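You operate a simulated robot arm through the tools that you are given. There is no shell and no other tool.

Carry out the task below with a simulated robot arm. There is one attempt and no reset: what you move stays moved.

TASK
Blow all the swarf off the valve plate.
Fine: open the nozzle valve, keep the jet off your hands, stand the yellow nozzle back in its cup and shut the valve. Set down upright: yellow nozzle.

Only the result counts: the job must be done as asked and must still hold three seconds after the hand-in. Knocking over, shifting, dropping, spilling or breaking anything else fails it.

THE ROBOT
A 7-joint arm with a two-finger parallel gripper, fixed in place. Base frame: the origin is on the floor under the middle of its stand, x ahead of it, y to its left, z up; the work surface is at about z = 900. Units: mm, degrees, N and s.
With the tool pointing down near the work surface it reaches from about 100 to 640 mm from the base axis. Its first joint turns from -66.0 to 66.0 degrees. Payload 1.57 kg.
The tool frame sits at the grasp point between the pads (the TCP): z along the fingers, y along the line on which they close. The tips reach 30 mm beyond it. Largest opening 80 mm; finger width 17, thickness 12; the body of the gripper, 40 by 82 mm, starts 80 mm behind the TCP.
Orientation is that of the tool frame in the base frame, as a unit quaternion [x, y, z, w]. With the fingers straight down and closing along the base's y, the tool's x points along the base's -x, its y along +y and its z along -z.

THE INTERFACE
- The arm moves only by the tool servo_tool. Its argument "steps" is a list of rows, each a list of 2 entries, a list of its own where there are three numbers: the shift along the tool's x, y, z in mm, then the turn, a rotation vector about the tool's x, y, z in degrees. In form: [[[tx, ty, tz], [ax, ay, az]], ...]. A call has 1 to 20 rows; each row shifts and turns the commanded pose from where the row before left it, along the tool's axes as they then stand. "fingers" is the opening, from 0 (shut) to 1 (fully open), set as the call begins (left out, the last holds). A row lasts 0.2 s, in which the tool goes at most 50 mm and 8.6 degrees; a call with a longer step from one row to the next is refused whole, and so is a gripper value outside its range. A pose out of reach is approached as far as the arm can. The call stops where the force on the tool passes 60 N (or 10 N more than at its start, if that is more) or the arm is blocked; 0.2 s more then pass. The fingers move at their own pace (about 72 mm/s each) and stop on an object; they squeeze with about 20 N. The grip force told is the motor's: it shows also when the fingers shut on nothing. Time passes only in rows, and 0.2 s behind the last, so rows that do not move let the fingers close. The reply holds the time, the measured pose of the TCP, the force on the tool along the base axes, the opening and the grip force, in the units named above and with some noise, with the torque about the TCP (base axes, N m) and any sound that the robot's microphone picked up.
- Cameras (640 x 400 px; columns grow to the right, rows downward): "scene" is fixed at [44.6, 425.6, 1417.9]; the picture's right is [-0.86, -0.52, 0.00], its down [-0.32, 0.52, -0.79] and it looks along [0.41, -0.68, -0.61] (base axes); focal length 289 px, centre (320, 200). "wrist" rides on the gripper at [72, -7, -122] in the tool frame; the picture's right is [0.09, 1.00, 0.00], its down [-0.84, 0.08, -0.54] and it looks along [-0.54, 0.05, 0.84] (tool axes); focal length 238 px, centre (320, 200).
- get_image(camera): a new picture of that camera. No time passes.
- pixel_to_xyz(camera, pixels): for up to 12 pixels [column, row] of the newest picture of that camera ("zoom" is the newest enlarged one), the place [x, y, z] in the base frame of the surface seen there, good to about 2 mm. No time passes.
- inspect(camera, box): a new picture of the part [left, top, right, bottom] of that camera's present view, enlarged. No time passes.
- sign_off(): hands the job in; it is judged then, once.

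Leave the gripper open and the arm clear of the work at the hand-in unless told otherwise.

The tools are called after "Request:" as name(argument=value, ...) on one line, values as JSON. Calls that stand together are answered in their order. servo_tool: Moves the arm, as the interface text tells. Its arguments: {"type":"object","properties":{"steps":{"type":"array","items":{"type":"array"}},"fingers":{"type":"number"}},"required":["steps"]} The other tools are called the same way: get_image (camera) takes a picture; pixel_to_xyz (camera, pixels) gives the place of the surface under pixels of a picture; inspect (camera, box) takes an enlarged picture of a part of a camera's view; sign_off () hands the job in.

At the start:

```text
t: 0.0
ee_pos: [367.2, 127.7, 1244.9]
ee_rot: [0.0, 1.0, 0.0, 0.0]
contact_force: [-1.1, 0.5, -0.1]
moment: [-0.02, -0.01, -0.01]
gripper_width: 80.0
finger_force: 0.1
```

scene: 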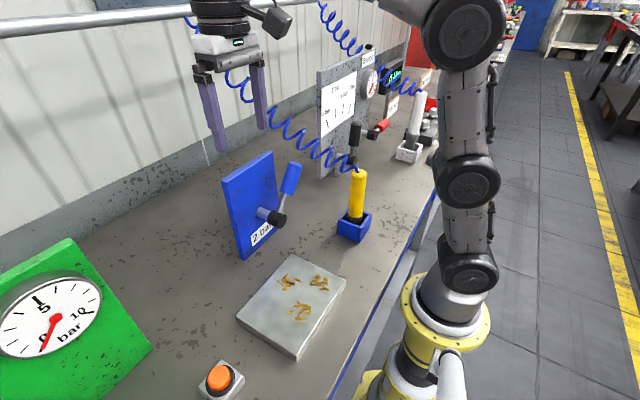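
wrist: 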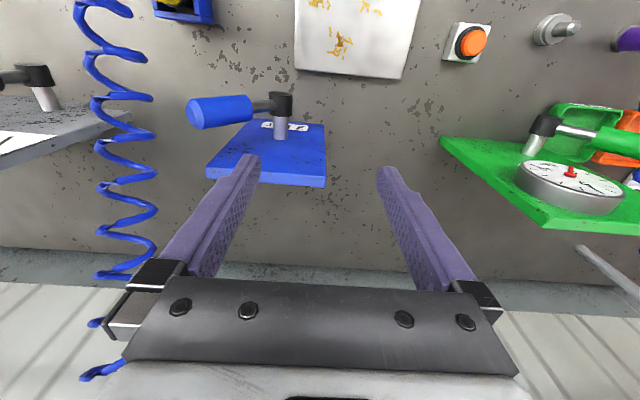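

I can see a blue panel with a blue lever labelled "2 bar", a yellow nozzle in a blue cup, a metal plate with swarf at about (295,300), and other boards further off. I'll take enlarged views before doing anything.

Request:
inspect(camera="scene", box=[210, 130, 400, 250])

Request:
inspect(camera="scene", box=[300, 30, 460, 190])

Request:
inspect(camera="scene", box=[190, 230, 380, 400])

Request:
inspect(camera="scene", box=[0, 220, 260, 400])

```text
3.33 times, centred on (305, 190) of scene
```

zoom: 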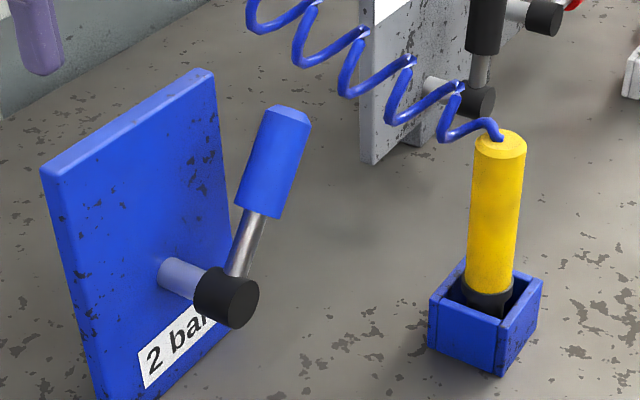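

```text
2.50 times, centred on (380, 110) of scene
```

zoom: 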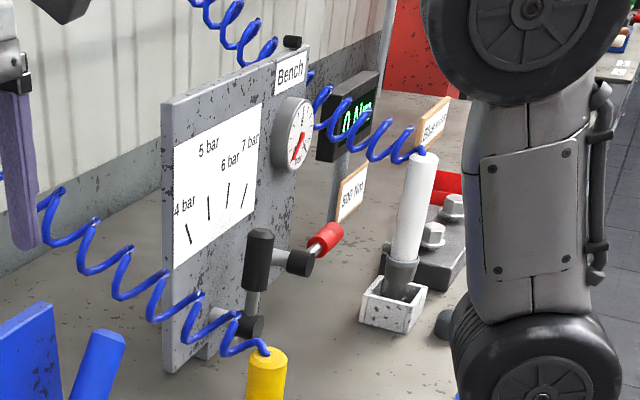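

```text
2.35 times, centred on (285, 315) of scene
```

zoom: 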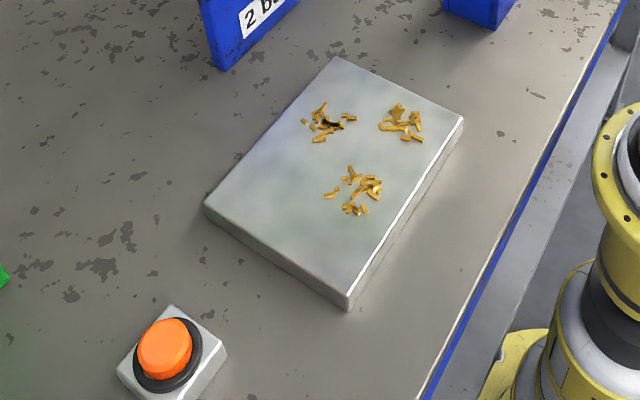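

```text
2.22 times, centred on (130, 310) of scene
```

zoom: 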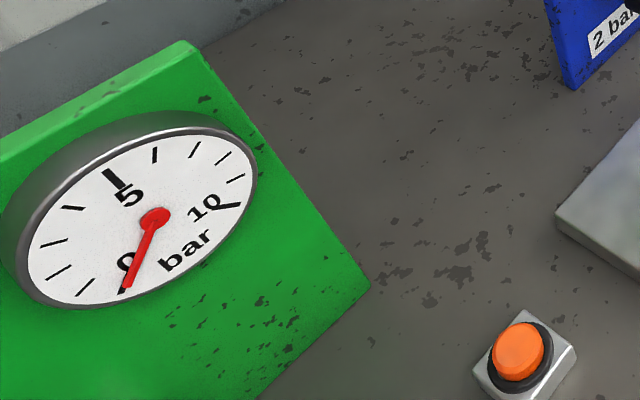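

Several valves and gauges are here, so I need to know which one feeds the yellow nozzle. I'll measure key points on the scene picture: the panel lever, nozzle, cup, plate corners and swarf.

Request:
get_image(camera="scene")

Request:
get_image(camera="wrist")

Request:
pixel_to_xyz(camera="scene", pixels=[[359, 172], [355, 200], [353, 218], [340, 213], [355, 240], [371, 214], [291, 180], [282, 205], [277, 218], [265, 212], [240, 255], [272, 153]])

Request:
pixel_to_xyz(camera="scene", pixels=[[290, 256], [345, 284], [297, 350], [237, 317], [288, 282], [319, 283], [300, 310], [220, 378], [353, 150], [355, 128], [378, 128], [409, 150]])

```text
taken
```

scene: 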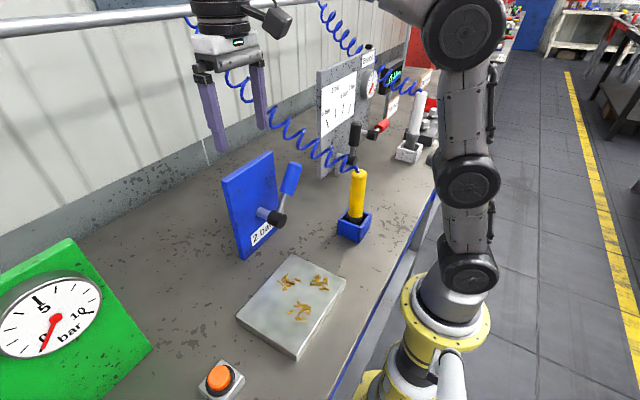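

```text
taken
```

wrist: 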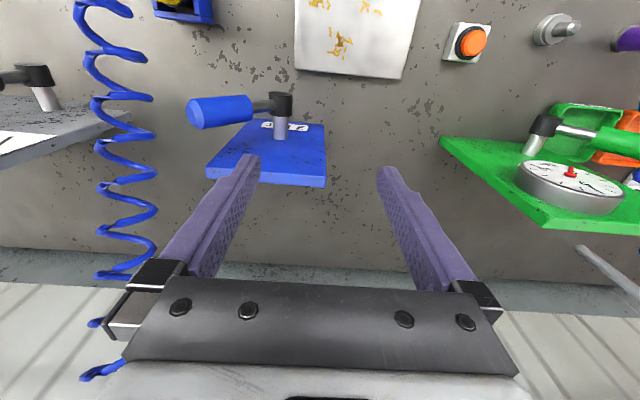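

```text
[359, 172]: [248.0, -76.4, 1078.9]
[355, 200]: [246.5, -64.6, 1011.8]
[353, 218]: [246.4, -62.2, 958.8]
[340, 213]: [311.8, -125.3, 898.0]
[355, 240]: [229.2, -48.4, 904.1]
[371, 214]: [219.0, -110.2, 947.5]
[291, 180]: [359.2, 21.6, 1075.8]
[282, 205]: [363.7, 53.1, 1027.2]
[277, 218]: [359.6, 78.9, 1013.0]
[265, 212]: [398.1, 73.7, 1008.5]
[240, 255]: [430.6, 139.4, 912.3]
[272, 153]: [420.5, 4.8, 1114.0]
```

```text
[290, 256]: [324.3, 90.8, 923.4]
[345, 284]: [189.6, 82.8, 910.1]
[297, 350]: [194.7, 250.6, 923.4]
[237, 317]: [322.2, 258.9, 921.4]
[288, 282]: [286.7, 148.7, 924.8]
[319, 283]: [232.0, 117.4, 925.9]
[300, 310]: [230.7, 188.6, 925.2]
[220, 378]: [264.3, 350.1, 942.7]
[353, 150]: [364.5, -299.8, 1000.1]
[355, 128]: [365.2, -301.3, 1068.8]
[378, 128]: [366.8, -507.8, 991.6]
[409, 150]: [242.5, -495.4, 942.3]
```

Next I'll measure the hoses, wall boards and display, then zoom in on the far labels.

Request:
pixel_to_xyz(camera="scene", pixels=[[346, 168], [325, 157], [305, 140], [285, 125], [243, 95], [233, 75], [190, 22], [100, 20], [345, 40], [375, 75], [335, 95], [394, 78]])

Request:
inspect(camera="scene", box=[310, 60, 390, 130])

Request:
inspect(camera="scene", box=[370, 50, 450, 170])

Request:
inspect(camera="wrist", box=[420, 0, 640, 250])

Request:
inspect(camera="wrist", box=[0, 0, 340, 250])

```text
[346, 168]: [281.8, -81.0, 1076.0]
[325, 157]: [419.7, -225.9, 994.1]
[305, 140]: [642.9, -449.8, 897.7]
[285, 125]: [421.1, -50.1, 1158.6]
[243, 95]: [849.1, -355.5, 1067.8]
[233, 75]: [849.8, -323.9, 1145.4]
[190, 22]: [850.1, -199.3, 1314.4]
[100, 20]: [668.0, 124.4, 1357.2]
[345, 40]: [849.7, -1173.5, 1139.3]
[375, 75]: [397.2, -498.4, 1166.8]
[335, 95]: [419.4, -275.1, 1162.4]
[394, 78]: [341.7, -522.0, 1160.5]
```

```text
5.71 times, centred on (350, 95) of scene
```

zoom: 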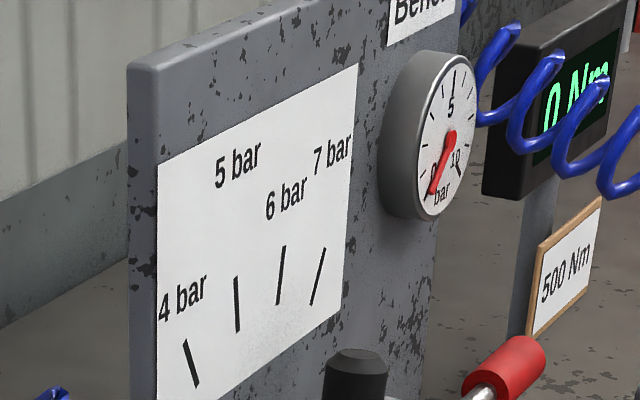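

```text
3.33 times, centred on (410, 110) of scene
```

zoom: 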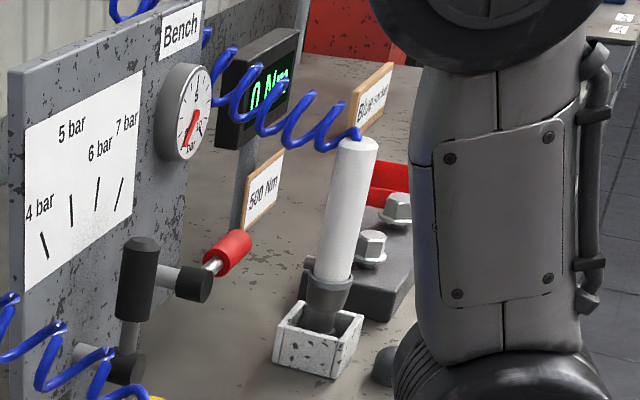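

```text
1.60 times, centred on (530, 125) of wrist
```

zoom: 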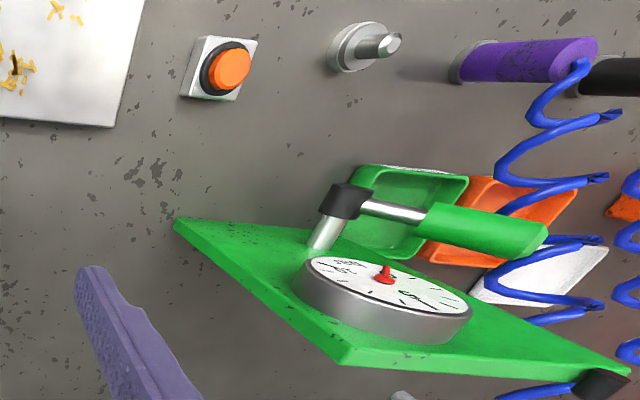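

```text
1.60 times, centred on (170, 125) of wrist
```

zoom: 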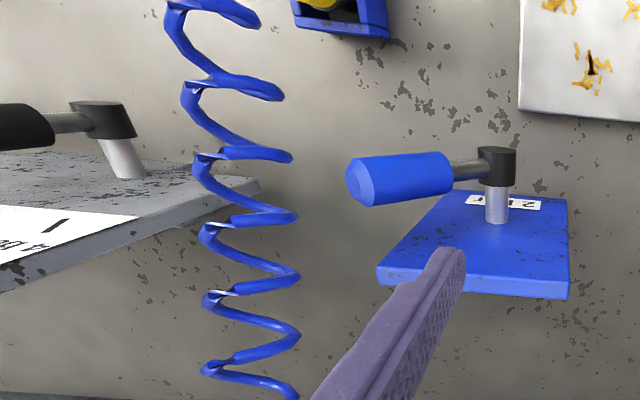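

The yellow nozzle sits next to the blue "2 bar" panel with the blue lever, the pivot of which is about (360,79,1013). There's also a grey "Bench" board with a white nozzle and a green gauge board. I want a straight look at the blue panel and its surroundings, so I'll back the arm off to about (250,90,1100) and tilt the camera up.

Request:
servo_tool(steps=[[[29, -9.5, 0], [0, 0, 0]], [[29, -9.5, 20], [0, 0, 0]], [[29, -9.5, 35], [0, 0, 0]], [[29, -9.5, 35], [0, 0, 0]], [[0, 0, 45], [0, -8.6, 0]], [[0, 0, 0], [0, -8.6, 0]], [[0, 0, 0], [0, -8.6, 0]], [[0, 0, 0], [0, -8.6, 0]], [[0, 0, 0], [0, 0, 0]]], fingers=1)

Request:
get_image(camera="wrist")

Request:
get_image(camera="scene")

```text
t: 2.0
ee_pos: [250.0, 88.8, 1109.4]
ee_rot: [-0.001, 0.955, 0.001, 0.297]
contact_force: [0.0, -0.1, 0.0]
moment: [0.0, 0.01, 0.0]
gripper_width: 79.9
finger_force: 0.0
```

```text
taken
```

wrist: 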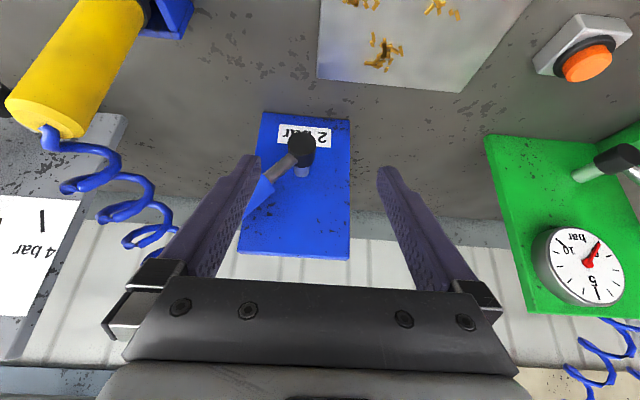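

```text
taken
```

scene: 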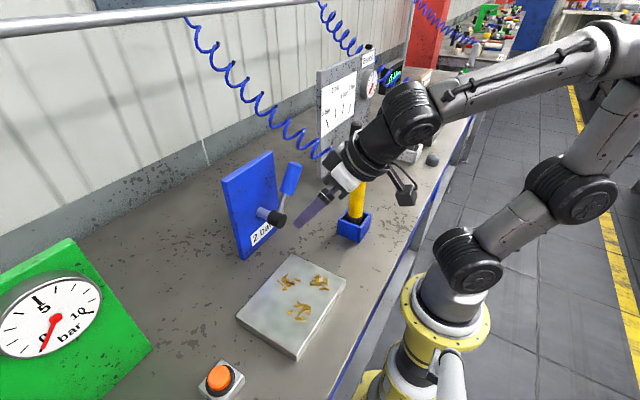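

The camera sees the blue panel from the front (upside down in the picture): the pivot is near (300,145) and the "2 bar" label is on the base side of it. I'll zoom in on the lever and check positions.

Request:
inspect(camera="wrist", box=[200, 90, 400, 270])

Request:
pixel_to_xyz(camera="wrist", pixels=[[303, 140], [302, 172], [282, 167], [262, 187], [302, 134], [265, 115], [348, 122], [242, 252], [348, 257], [45, 110], [70, 135], [100, 70]])

Request:
pixel_to_xyz(camera="scene", pixels=[[291, 165], [285, 195], [280, 208], [276, 219], [262, 213], [293, 178], [224, 177], [272, 152], [278, 215], [240, 258], [358, 185], [353, 215]])

```text
2.22 times, centred on (300, 180) of wrist
```

zoom: 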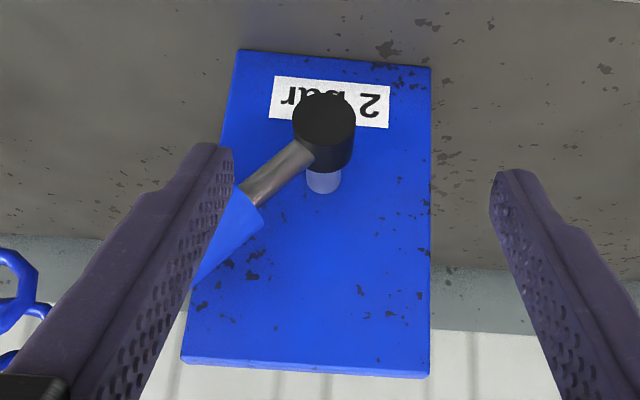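

```text
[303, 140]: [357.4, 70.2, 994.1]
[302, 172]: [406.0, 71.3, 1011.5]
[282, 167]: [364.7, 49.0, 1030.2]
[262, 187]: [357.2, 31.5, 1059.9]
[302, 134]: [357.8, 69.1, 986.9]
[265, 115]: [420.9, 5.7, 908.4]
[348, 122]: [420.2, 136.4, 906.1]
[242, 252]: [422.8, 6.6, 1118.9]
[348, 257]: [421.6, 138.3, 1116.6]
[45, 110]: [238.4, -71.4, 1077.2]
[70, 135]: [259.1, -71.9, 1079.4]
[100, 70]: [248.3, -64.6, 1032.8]
```

```text
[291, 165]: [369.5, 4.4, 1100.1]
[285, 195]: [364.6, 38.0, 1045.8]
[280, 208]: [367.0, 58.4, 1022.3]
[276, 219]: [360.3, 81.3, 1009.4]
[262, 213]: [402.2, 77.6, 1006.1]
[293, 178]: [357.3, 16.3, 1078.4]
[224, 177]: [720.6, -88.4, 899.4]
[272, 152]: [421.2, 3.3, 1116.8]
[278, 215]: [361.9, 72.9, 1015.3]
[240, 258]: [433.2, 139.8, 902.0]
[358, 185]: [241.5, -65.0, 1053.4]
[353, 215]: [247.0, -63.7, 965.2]
```

Measured: the lever pivot is about (y 70, z 1000), the handle is centred near x=369 and its tip is around (369,4,1100). It leans about 35° from vertical towards -y. Before touching it I'll rise and look at the neighbouring "Bench" station to make sure which valve belongs to which nozzle.

Request:
servo_tool(steps=[[[-26.4, 0, -38.5], [0, 0, 0]], [[-26.4, 0, -38.5], [0, 0, 0]], [[-26.4, 0, -38.5], [0, 0, 0]], [[0, -45, 0], [0, 0, 0]], [[0, -45, 0], [0, 0, 0]], [[0, -45, 0], [0, 0, 0]], [[0, -45, 0], [0, 0, 0]], [[0, -45, 0], [0, 0, 0]], [[0, -45, 0], [0, 0, 0]], [[0, 0, 0], [0, 0, 0]]])

Request:
get_image(camera="wrist")

Request:
get_image(camera="scene")

```text
t: 4.2
ee_pos: [249.0, -182.7, 1247.1]
ee_rot: [0.0, 0.955, 0.0, 0.296]
contact_force: [0.8, -1.3, 0.2]
moment: [-0.03, 0.03, 0.0]
gripper_width: 79.9
finger_force: 0.0
```

```text
taken
```

wrist: 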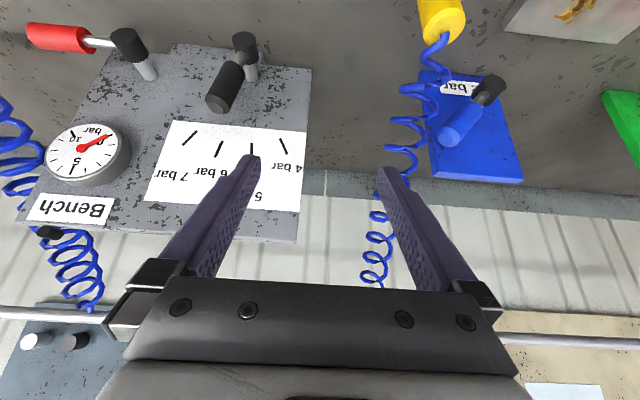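

```text
taken
```

scene: 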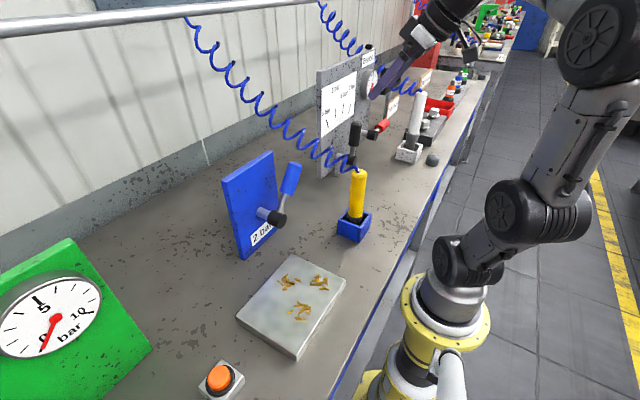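

I see the "Bench" board: a black pressure lever with a 4–7 bar scale, a red lever, and a gauge reading 0. I'll zoom in there and on the far side of the table in the scene camera.

Request:
inspect(camera="wrist", box=[0, 0, 320, 240])

Request:
inspect(camera="scene", box=[360, 40, 500, 180])

Request:
inspect(camera="wrist", box=[340, 0, 640, 300])

```text
1.67 times, centred on (160, 120) of wrist
```

zoom: 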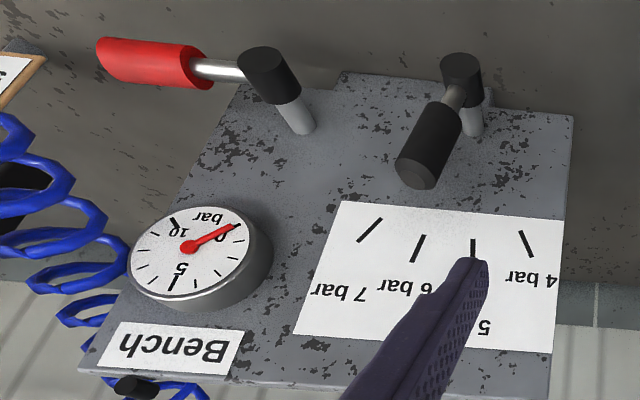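

```text
2.86 times, centred on (430, 110) of scene
```

zoom: 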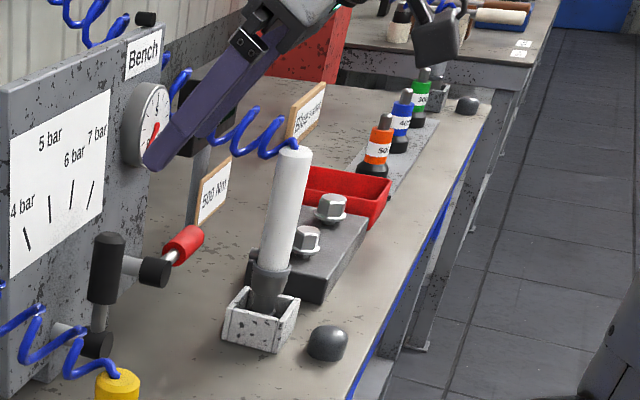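

```text
1.33 times, centred on (490, 150) of wrist
```

zoom: 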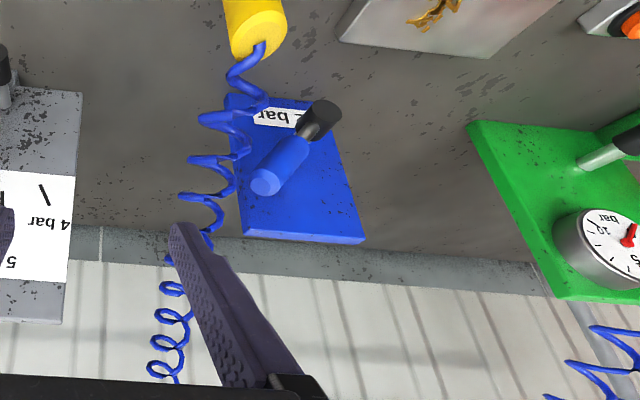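

The Bench board is a separate station with its own white nozzle, and the green board is another one. The yellow nozzle stands in the blue cup by the blue panel, so the blue lever is its valve. The hose passes near that lever, so I'll map it on the scene picture, along with the cup rim, before moving.

Request:
inspect(camera="scene", box=[180, 10, 380, 180])

Request:
pixel_to_xyz(camera="zoom", pixels=[[563, 510], [525, 490], [470, 455], [405, 405], [355, 380], [300, 340], [240, 300], [205, 260], [170, 220], [130, 170], [100, 120], [60, 90]])

Request:
inspect(camera="scene", box=[325, 155, 395, 250])

```text
2.35 times, centred on (280, 95) of scene
```

zoom: 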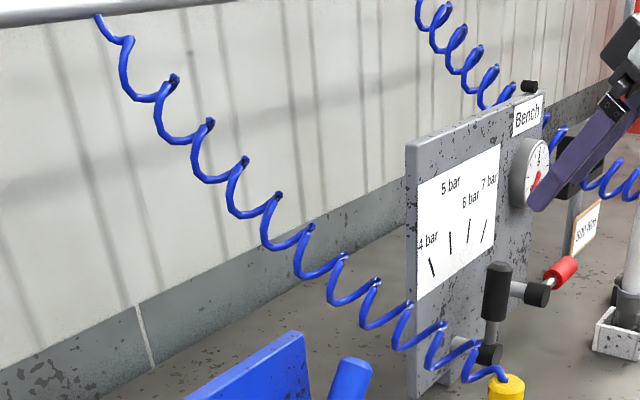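

```text
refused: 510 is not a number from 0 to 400
```

```text
4.21 times, centred on (360, 202) of scene
```

zoom: 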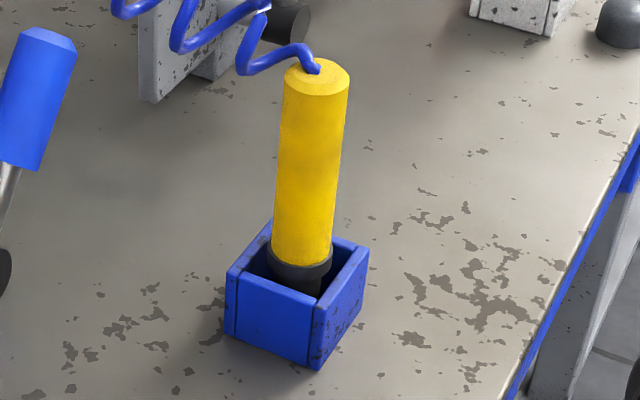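

I'll measure the nozzle and cup on this zoom: nozzle top at about (320,75), body edges at (277,200) and (335,200), and rim corners at (235,265), (318,290), (368,255) and (272,225).

Request:
pixel_to_xyz(camera="zoom", pixels=[[317, 78], [300, 75], [340, 85], [310, 150], [305, 200], [300, 250], [300, 272], [230, 272], [316, 296], [366, 254], [270, 228], [316, 362]])

Request:
pixel_to_xyz(camera="zoom", pixels=[[285, 50], [265, 65], [245, 60], [262, 12], [225, 40], [180, 45], [150, 5], [115, 8], [312, 68], [320, 66], [276, 225], [333, 232]])

Request:
pixel_to_xyz(camera="scene", pixels=[[349, 165], [330, 158], [317, 147], [305, 140], [290, 135], [279, 121], [263, 110], [247, 95], [235, 83], [222, 66], [205, 48], [190, 20]])

```text
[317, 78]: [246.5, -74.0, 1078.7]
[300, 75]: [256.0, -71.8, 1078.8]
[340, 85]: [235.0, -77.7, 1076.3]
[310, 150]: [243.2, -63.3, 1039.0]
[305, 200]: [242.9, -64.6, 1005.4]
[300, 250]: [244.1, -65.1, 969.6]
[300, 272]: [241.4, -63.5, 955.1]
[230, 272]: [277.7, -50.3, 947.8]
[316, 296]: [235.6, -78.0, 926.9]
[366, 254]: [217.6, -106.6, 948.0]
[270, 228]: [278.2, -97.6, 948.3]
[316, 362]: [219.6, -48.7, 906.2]
```

```text
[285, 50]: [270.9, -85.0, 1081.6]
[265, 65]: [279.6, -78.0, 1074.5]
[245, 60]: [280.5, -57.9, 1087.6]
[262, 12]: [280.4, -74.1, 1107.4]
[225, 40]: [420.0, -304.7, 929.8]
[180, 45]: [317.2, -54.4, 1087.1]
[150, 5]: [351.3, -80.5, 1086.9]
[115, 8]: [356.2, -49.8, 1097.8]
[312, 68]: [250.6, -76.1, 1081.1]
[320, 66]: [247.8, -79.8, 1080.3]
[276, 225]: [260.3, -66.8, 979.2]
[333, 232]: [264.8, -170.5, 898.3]
```

```text
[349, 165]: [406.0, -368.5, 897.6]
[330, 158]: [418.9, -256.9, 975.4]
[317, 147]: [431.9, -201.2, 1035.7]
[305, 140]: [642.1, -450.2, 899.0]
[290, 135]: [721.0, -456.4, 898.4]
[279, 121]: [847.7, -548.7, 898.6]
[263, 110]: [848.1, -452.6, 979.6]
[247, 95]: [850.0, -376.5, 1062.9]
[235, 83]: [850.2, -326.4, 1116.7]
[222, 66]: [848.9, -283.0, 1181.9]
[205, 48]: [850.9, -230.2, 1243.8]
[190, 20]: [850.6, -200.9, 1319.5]
```

Readings: the cup is centred near (248,-78) with its rim at z=948, and the nozzle axis is about (248,-76), radius about 14, top at z 1080. The hose runs off towards +x around y≈-68, z≈1090. The lever handle's -y edge is around y=-8, so there's a gap for closed fingers at y≈-28. I'll shut the fingers, level the tool, go above the gap at (369,-28) and look before lowering.

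Request:
servo_tool(steps=[[[0, 0, 0], [0, 8.6, 0]], [[0, 0, 0], [0, 8.6, 0]], [[0, 0, 0], [0, 8.6, 0]], [[0, 0, 0], [0, 8.6, 0]], [[-24, 31, 0], [0, 0, 0]], [[-24, 31, 0], [0, 0, 0]], [[-24, 31, 0], [0, 0, 0]], [[-24, 31, 0], [0, 0, 0]], [[-24, 31, 0], [0, 0, 0]], [[0, 0, 0], [0, 0, 0]]], fingers=0)

Request:
get_image(camera="wrist")

Request:
get_image(camera="scene")

```text
t: 6.4
ee_pos: [373.5, -24.4, 1247.5]
ee_rot: [0.0, 1.0, 0.0, 0.0]
contact_force: [0.4, 0.0, -0.4]
moment: [0.04, -0.02, -0.01]
gripper_width: 0.0
finger_force: 20.4
```

```text
taken
```

wrist: 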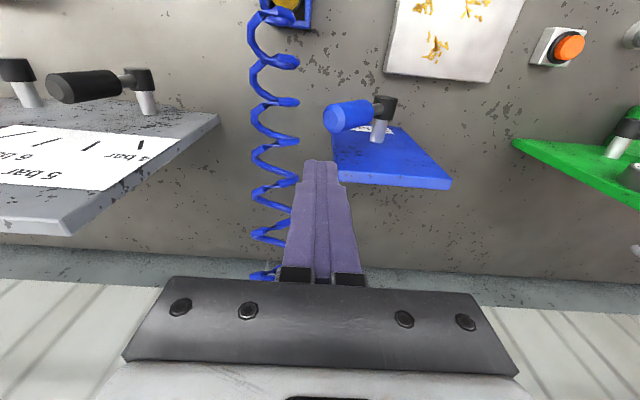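

```text
taken
```

scene: 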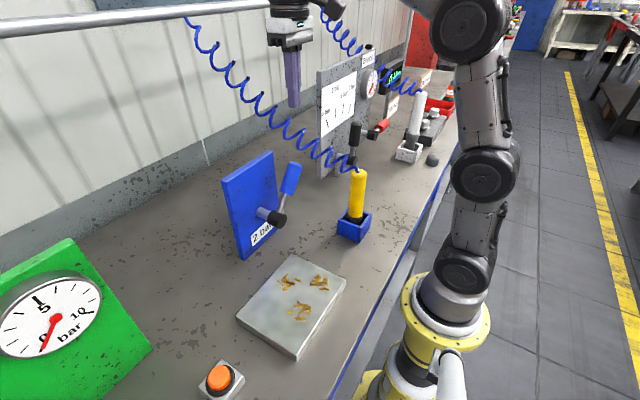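

The fingers are shut and over the gap. In the wrist picture the lever handle end is at (335,117) and the hose is left of the fingers at about (275,200). I'll measure both from this view.

Request:
pixel_to_xyz(camera="wrist", pixels=[[333, 118], [326, 122], [345, 112], [360, 112], [378, 105], [387, 100], [294, 141], [275, 155], [297, 177], [270, 192], [288, 210], [258, 170]])

Request:
inspect(camera="wrist", box=[230, 60, 470, 260])

```text
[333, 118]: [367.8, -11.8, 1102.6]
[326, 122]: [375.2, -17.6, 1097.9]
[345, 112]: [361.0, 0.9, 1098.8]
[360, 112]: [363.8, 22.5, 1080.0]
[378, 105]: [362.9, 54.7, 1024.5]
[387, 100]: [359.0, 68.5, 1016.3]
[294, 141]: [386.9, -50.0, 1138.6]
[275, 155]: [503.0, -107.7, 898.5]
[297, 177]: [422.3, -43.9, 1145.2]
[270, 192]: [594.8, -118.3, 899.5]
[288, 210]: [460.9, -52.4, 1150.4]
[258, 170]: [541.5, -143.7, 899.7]
```

```text
2.00 times, centred on (350, 160) of wrist
```

zoom: 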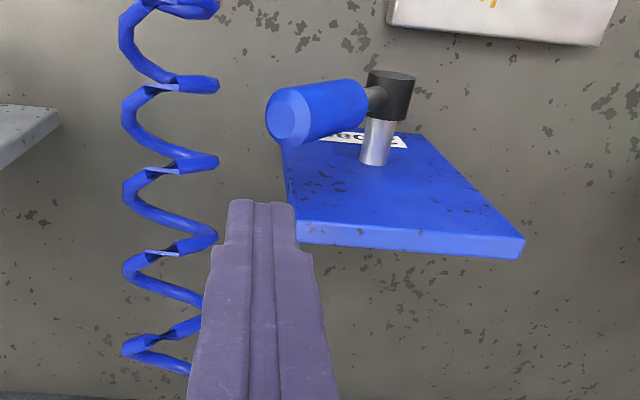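

The handle end is at about (368,-12,1103) and the hose's near edge is at y≈-46. That gap is too tight for a straight-down approach beside the hose. I'll come from the robot's side instead, with the tool tilted about 52° forward, and put the closed fingertips under the handle at y≈0. First I back to (300,0,1150) and tilt.

Request:
servo_tool(steps=[[[24.5, 8.1, 20], [0, 0, 0]], [[24.5, 8.1, 37], [0, 0, 0]], [[24.5, 8.1, 40], [0, 0, 0]], [[0, 0, 0], [0, -8.6, 0]], [[0, 0, 0], [0, -8.6, 0]], [[0, 0, 0], [0, -8.6, 0]], [[0, 0, 0], [0, -8.6, 0]], [[0, 0, 0], [0, -8.6, 0]], [[0, 0, 0], [0, -8.6, 0]], [[0, 0, 0], [0, 0, 0]], [[0, 0, 0], [0, 0, 0]]])

Request:
get_image(camera="wrist")

Request:
get_image(camera="scene")

```text
t: 8.8
ee_pos: [298.4, -2.4, 1151.7]
ee_rot: [0.0, 0.9, 0.001, 0.436]
contact_force: [0.3, -0.8, 0.3]
moment: [-0.04, -0.01, -0.01]
gripper_width: 0.0
finger_force: 19.6
```

```text
taken
```

wrist: 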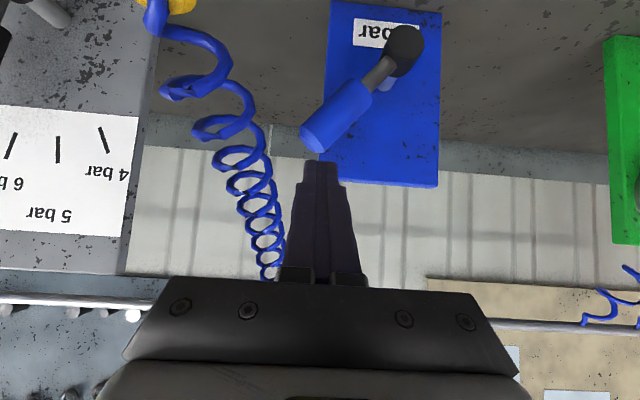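

```text
taken
```

scene: 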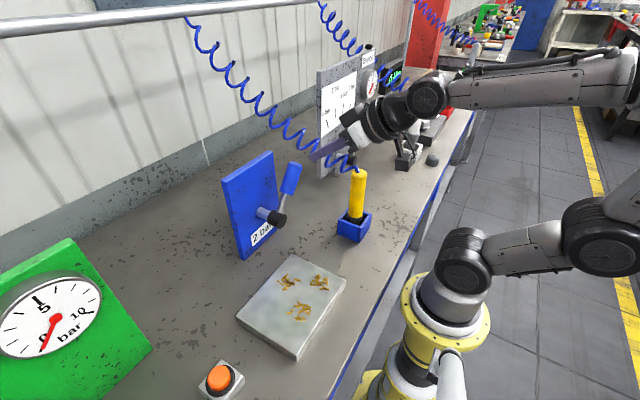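

The tool is tilted and holding at (298,-2,1152). I'll measure the handle again from this frontal view: end (313,140), mid (345,110), shaft (380,72), hub (405,48).

Request:
pixel_to_xyz(camera="wrist", pixels=[[313, 140], [303, 130], [322, 150], [340, 110], [332, 100], [350, 122], [362, 92], [380, 72], [405, 48], [405, 40], [205, 60], [240, 125]])

Request:
inspect(camera="wrist", box=[260, 0, 460, 190])

```text
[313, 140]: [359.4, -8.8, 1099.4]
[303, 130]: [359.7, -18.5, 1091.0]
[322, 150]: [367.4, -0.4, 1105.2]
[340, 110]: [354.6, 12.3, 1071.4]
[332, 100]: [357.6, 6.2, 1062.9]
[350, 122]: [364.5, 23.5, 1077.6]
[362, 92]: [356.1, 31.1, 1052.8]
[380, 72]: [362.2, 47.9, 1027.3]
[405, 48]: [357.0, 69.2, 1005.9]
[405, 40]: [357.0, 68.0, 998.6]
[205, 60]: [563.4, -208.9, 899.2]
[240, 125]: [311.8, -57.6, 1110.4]
```

```text
2.11 times, centred on (360, 95) of wrist
```

zoom: 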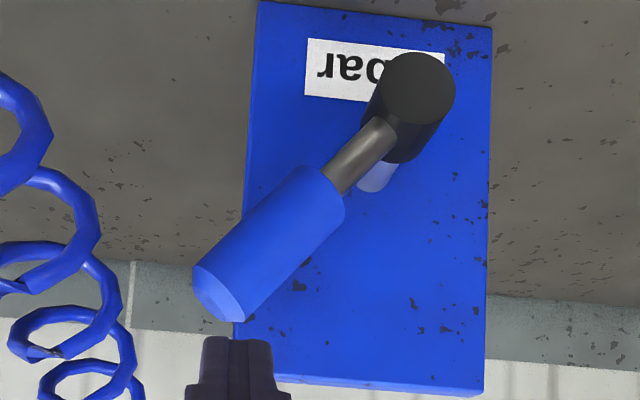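

The handle leans about 38.5°, radius about 12.5, centred at x≈368. I'll lower in front of it to about (306,-1,1077), then advance 62 mm along the fingers so the tips come in under the handle without touching.

Request:
servo_tool(steps=[[[26.8, -0.5, 25], [0, 0, 0]], [[26.8, -0.5, 25], [0, 0, 0]], [[0, 0, 0], [0, 0, 0]], [[0, 0, 20], [0, 0, 0]], [[0, 0, 20], [0, 0, 0]], [[0, 0, 22], [0, 0, 0]], [[0, 0, 0], [0, 0, 0]], [[0, 0, 0], [0, 0, 0]]])

Request:
inspect(camera="wrist", box=[200, 20, 460, 220])

Request:
get_image(camera="scene")

```text
t: 10.6
ee_pos: [351.2, -3.8, 1042.5]
ee_rot: [-0.001, 0.9, 0.001, 0.435]
contact_force: [0.0, -0.1, -0.4]
moment: [-0.05, -0.01, 0.0]
gripper_width: 0.0
finger_force: 20.3
```

```text
2.00 times, centred on (330, 120) of wrist
```

zoom: 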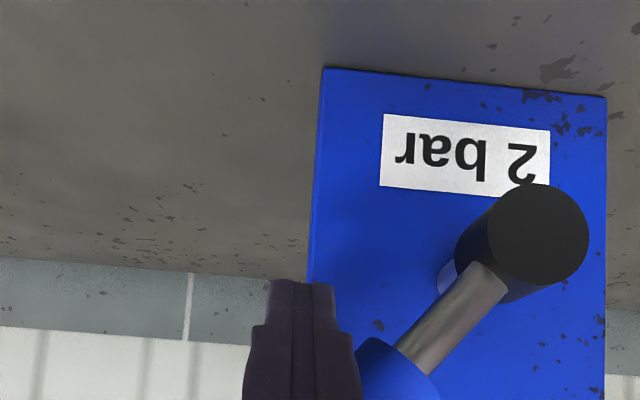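

```text
taken
```

scene: 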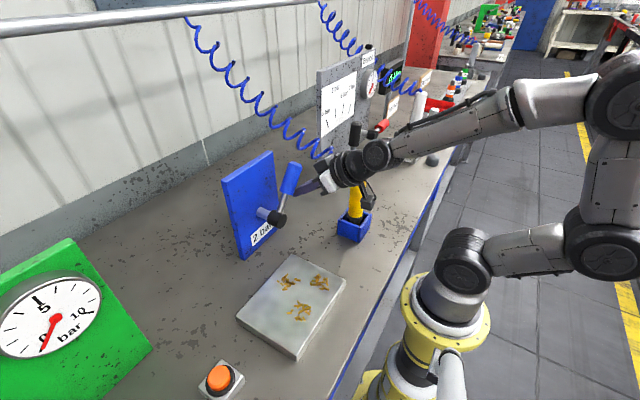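

The fingertips are just beside and under the handle at (351,-4,1042), with no force. I'll push towards +y gently in small steps and watch force and sound.

Request:
servo_tool(steps=[[[0, 5, 0], [0, 0, 0]], [[0, 5, 0], [0, 0, 0]], [[0, 5, 0], [0, 0, 0]], [[0, 5, 0], [0, 0, 0]], [[0, 5, 0], [0, 0, 0]], [[0, 0, 0], [0, 0, 0]]])

Request:
inspect(camera="wrist", box=[200, 20, 460, 220])

Request:
inspect(camera="scene", box=[210, 130, 400, 250])

```text
t: 12.0
ee_pos: [351.8, 22.9, 1040.0]
ee_rot: [-0.001, 0.9, 0.0, 0.435]
contact_force: [-0.1, -0.2, -1.3]
moment: [-0.03, 0.03, -0.01]
gripper_width: 0.1
finger_force: 19.6
```

```text
2.00 times, centred on (330, 120) of wrist
```

zoom: 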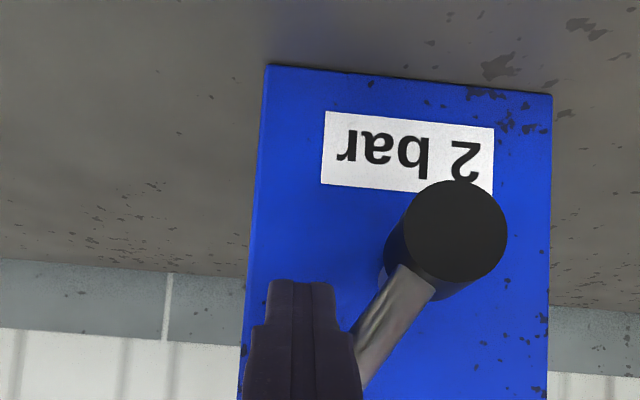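

```text
3.33 times, centred on (305, 190) of scene
```

zoom: 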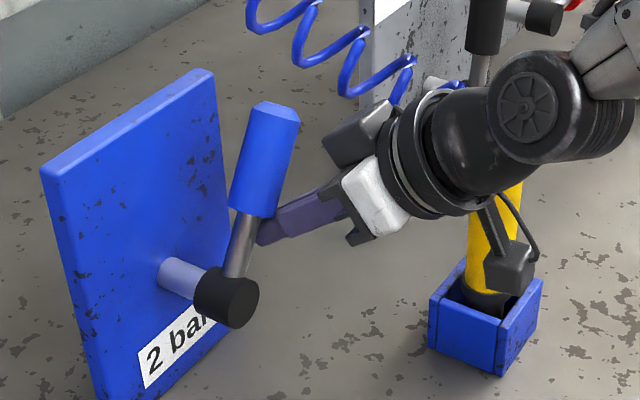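

The lever turned easily with almost no force, so +y is a free direction. There's no sound yet, so I'll keep pushing slowly.

Request:
servo_tool(steps=[[[0, 6, 0], [0, 0, 0]], [[0, 6, 0], [0, 0, 0]], [[0, 6, 0], [0, 0, 0]], [[0, 6, 0], [0, 0, 0]], [[0, 6, 0], [0, 0, 0]], [[0, 0, 0], [0, 0, 0]]])

Request:
inspect(camera="scene", box=[210, 130, 400, 250])

Request:
get_image(camera="scene")

```text
t: 13.4
ee_pos: [353.0, 52.5, 1040.9]
ee_rot: [0.0, 0.9, 0.0, 0.436]
contact_force: [4.5, -8.7, 5.7]
moment: [-0.14, -0.21, -0.17]
gripper_width: 0.1
finger_force: 20.4
```

```text
3.33 times, centred on (305, 190) of scene
```

zoom: 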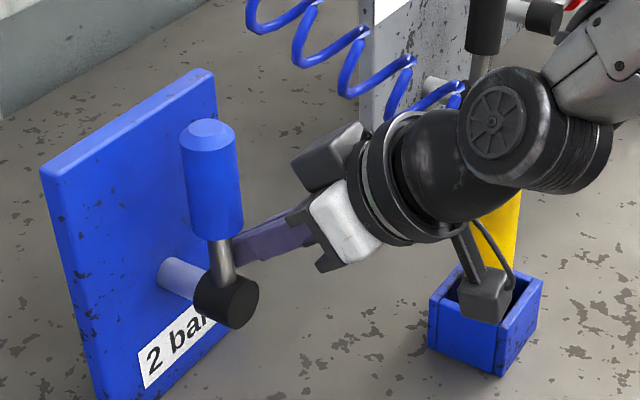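

```text
taken
```

scene: 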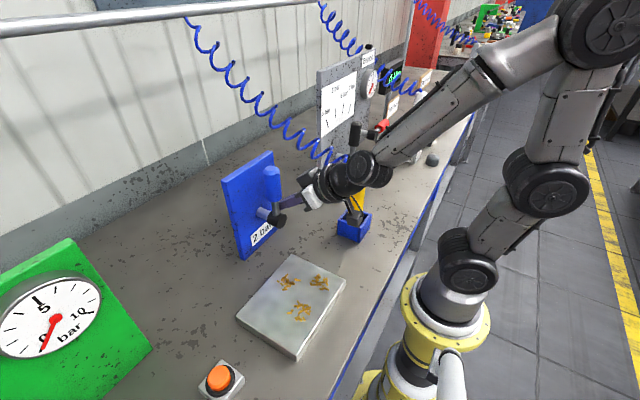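

The lever is now almost vertical, with about 9 N on the fingers and no hiss yet. I'll carry on pushing towards +y.

Request:
servo_tool(steps=[[[0, 6, 0], [0, 0, 0]], [[0, 6, 0], [0, 0, 0]], [[0, 6, 0], [0, 0, 0]], [[0, 6, 0], [0, 0, 0]], [[0, 6, 0], [0, 0, 0]], [[0, 0, 0], [0, 0, 0]]])

Request:
inspect(camera="scene", box=[210, 130, 400, 250])

```text
t: 14.0
ee_pos: [353.1, 55.3, 1041.5]
ee_rot: [0.009, 0.898, -0.008, 0.44]
contact_force: [-6.0, -13.7, 4.3]
moment: [-0.31, 0.07, -0.18]
gripper_width: 0.0
finger_force: 20.8
stopped in row 2: the force on the tool passed its limit at 65 N (the readings are from after the stop); the commanded pose is now the measured one
```

```text
3.33 times, centred on (305, 190) of scene
```

zoom: 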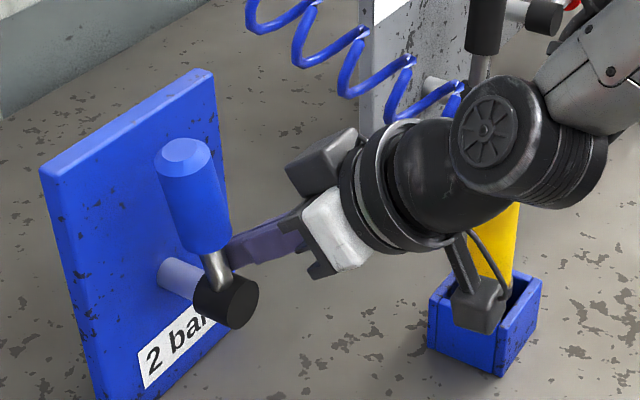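

The push stopped at a limit of 65 N, with the lever just past vertical: that looks like an end stop. I'll measure the lever angle now.

Request:
pixel_to_xyz(camera="zoom", pixels=[[185, 152], [195, 200], [205, 240], [217, 270], [232, 305], [160, 170], [225, 200]])

Request:
get_image(camera="wrist")

Request:
inspect(camera="scene", box=[320, 150, 400, 260])

```text
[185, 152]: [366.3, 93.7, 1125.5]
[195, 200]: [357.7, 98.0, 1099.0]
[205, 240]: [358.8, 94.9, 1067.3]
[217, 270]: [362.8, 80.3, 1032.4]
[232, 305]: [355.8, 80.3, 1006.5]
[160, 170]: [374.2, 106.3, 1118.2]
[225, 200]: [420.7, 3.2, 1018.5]
```

```text
taken
```

wrist: 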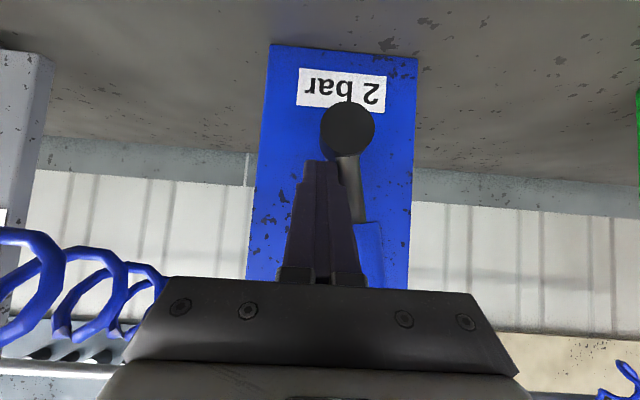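

```text
3.64 times, centred on (360, 205) of scene
```

zoom: 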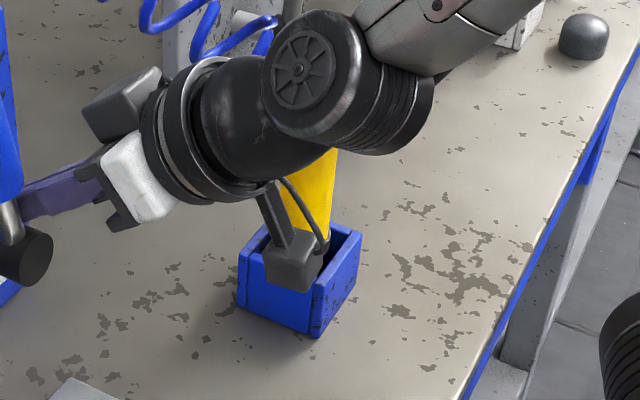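

The lever now leans about +12° towards +y. However, my fingertips are low, around z≈1018, and may be pushing against the black hub rather than the lever's stop. I'll back off 8 mm, raise 25 mm to sit only on the handle, and push again.

Request:
servo_tool(steps=[[[0, -8, 0], [0, 0, 0]], [[-9.8, 0, -7.8], [0, 0, 0]], [[-9.8, 0, -7.8], [0, 0, 0]], [[0, 4, 0], [0, 0, 0]], [[0, 3, 0], [0, 0, 0]], [[0, 3, 0], [0, 0, 0]], [[0, 2, 0], [0, 0, 0]], [[0, 2, 0], [0, 0, 0]], [[0, 0, 0], [0, 0, 0]]])

Request:
get_image(camera="wrist")

Request:
inspect(camera="scene", box=[210, 130, 400, 250])

```text
t: 16.0
ee_pos: [353.6, 56.7, 1066.7]
ee_rot: [0.014, 0.896, -0.015, 0.443]
contact_force: [-8.6, -54.1, 5.9]
moment: [-0.18, -0.05, -0.75]
gripper_width: 0.0
finger_force: 20.0
```

```text
taken
```

wrist: 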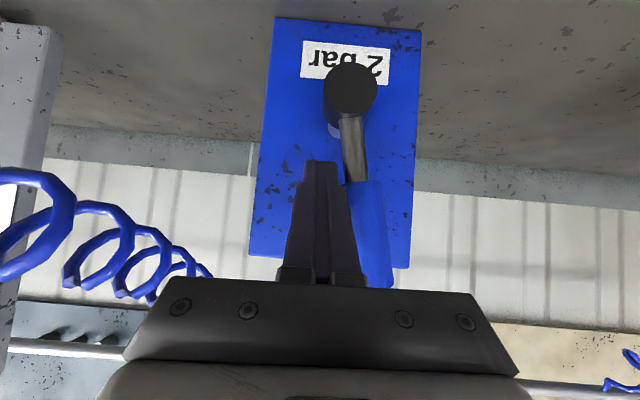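

```text
3.33 times, centred on (305, 190) of scene
```

zoom: 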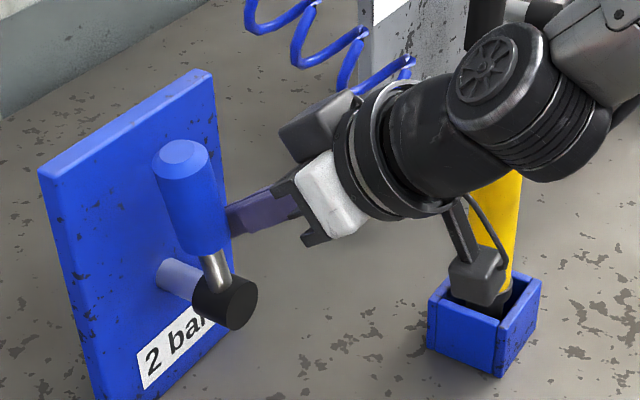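

With 54 N on it the lever doesn't move further, so this is a real end stop at about +12°. I'll release the pressure, back the tool away and check whether anything changed (gauges, nozzle, sound).

Request:
servo_tool(steps=[[[0, -10, 0], [0, 0, 0]], [[0, 0, -35], [0, 0, 0]], [[0, 0, -35], [0, 0, 0]], [[-20, 0, -20], [0, 0, 0]], [[0, 0, 0], [0, 0, 0]], [[0, 0, 0], [0, 0, 0]]])

Request:
get_image(camera="wrist")

Request:
get_image(camera="scene")

Request:
inspect(camera="scene", box=[0, 220, 260, 400])

```text
t: 17.4
ee_pos: [293.6, 56.0, 1137.5]
ee_rot: [0.007, 0.898, -0.007, 0.439]
contact_force: [0.2, -0.3, -1.0]
moment: [0.01, 0.0, 0.0]
gripper_width: 0.0
finger_force: 20.0
```

```text
taken
```

wrist: 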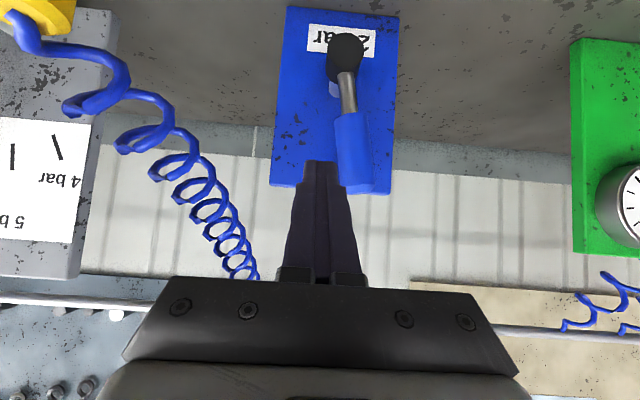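

```text
taken
```

scene: 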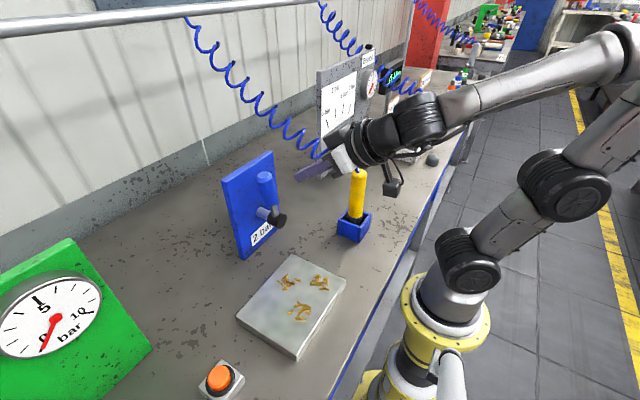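

```text
2.22 times, centred on (130, 310) of scene
```

zoom: 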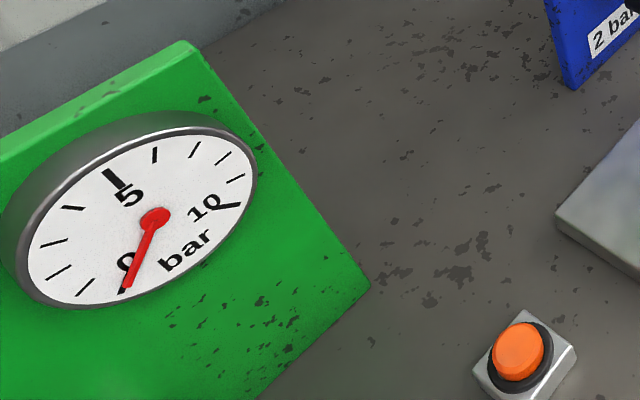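

The lever stays where I left it. The gauges still read 0 and I hear nothing. I'll look closely at the nozzle and cup for signs of a jet.

Request:
inspect(camera="scene", box=[325, 155, 395, 250])

Request:
inspect(camera="scene", box=[310, 60, 430, 160])

Request:
inspect(camera="scene", box=[210, 130, 320, 260])

```text
4.21 times, centred on (360, 202) of scene
```

zoom: 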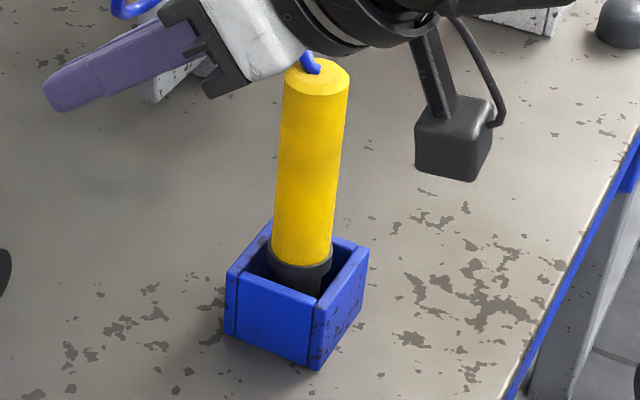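

```text
4.00 times, centred on (370, 110) of scene
```

zoom: 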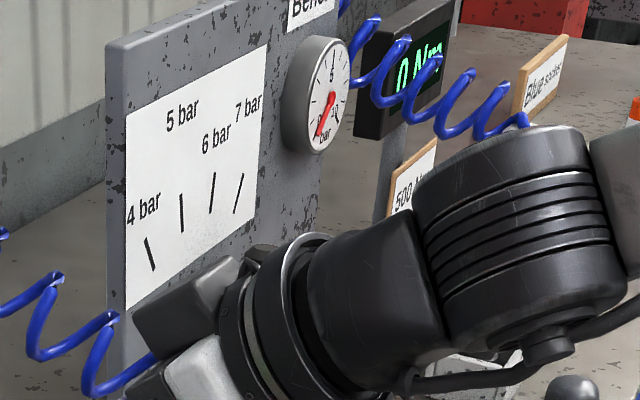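

```text
3.08 times, centred on (265, 195) of scene
```

zoom: 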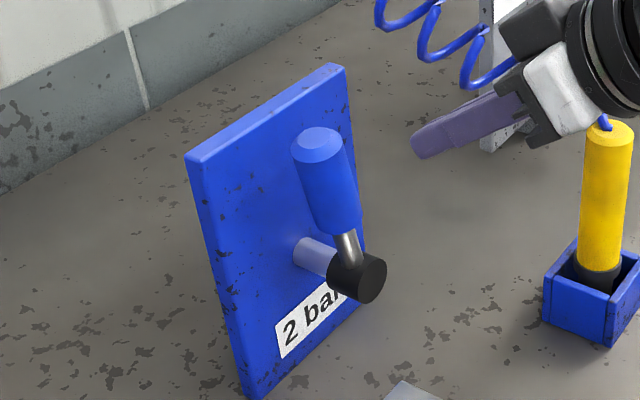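

There's no sign of a jet, so +12° looks like the shut end and the opening direction may be -y. I'll come in on the +y side of the handle and push it back towards -y, watching for sound beyond the original -38°.

Request:
servo_tool(steps=[[[0, 30, 0], [0, 0, 0]], [[0, 30, 0], [0, 0, 0]], [[20.6, 0, 30], [0, 0, 0]], [[0, 0, 30], [0, 0, 0]], [[0, 0, 30], [0, 0, 0]], [[0, 0, 0], [0, 0, 0]], [[0, 0, 0], [0, 0, 0]]])

Request:
get_image(camera="wrist")

```text
t: 19.0
ee_pos: [353.5, 115.2, 1065.3]
ee_rot: [0.007, 0.898, -0.007, 0.439]
contact_force: [0.2, 0.1, 0.3]
moment: [-0.04, 0.0, -0.01]
gripper_width: 0.0
finger_force: 20.1
```

```text
taken
```

wrist: 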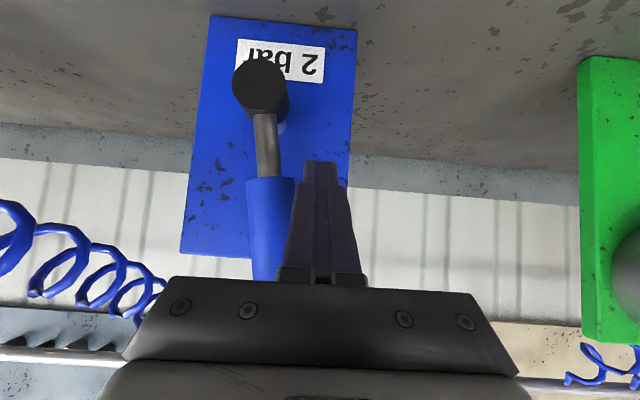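

The fingers are now on the +y side of the handle. I'll push towards -y in small steps back to about the original angle.

Request:
servo_tool(steps=[[[0, -8, 0], [0, 0, 0]], [[0, -8, 0], [0, 0, 0]], [[0, -8, 0], [0, 0, 0]], [[0, -8, 0], [0, 0, 0]], [[0, -8, 0], [0, 0, 0]], [[0, -8, 0], [0, 0, 0]], [[0, -6, 0], [0, 0, 0]], [[0, 0, 0], [0, 0, 0]]])

Request:
get_image(camera="wrist")

Request:
get_image(camera="scene")

```text
t: 20.8
ee_pos: [352.7, 59.8, 1067.3]
ee_rot: [0.007, 0.898, -0.007, 0.44]
contact_force: [0.8, 3.6, -2.2]
moment: [0.07, 0.02, 0.09]
gripper_width: 0.0
finger_force: 19.8
```

```text
taken
```

wrist: 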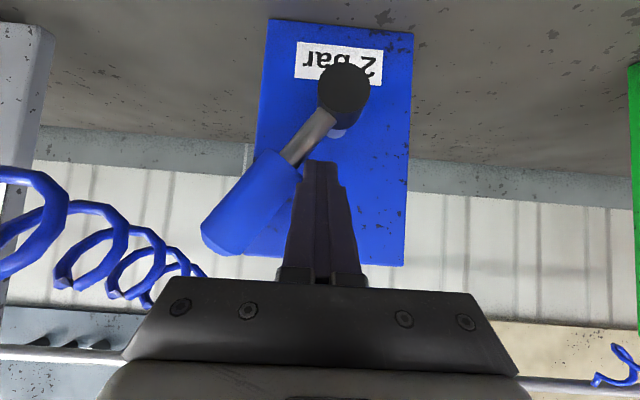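

```text
taken
```

scene: 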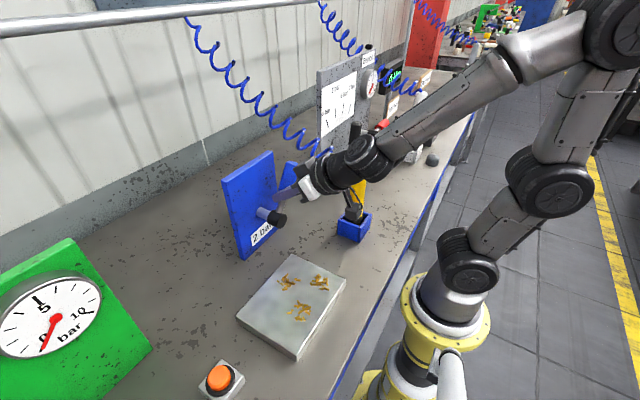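

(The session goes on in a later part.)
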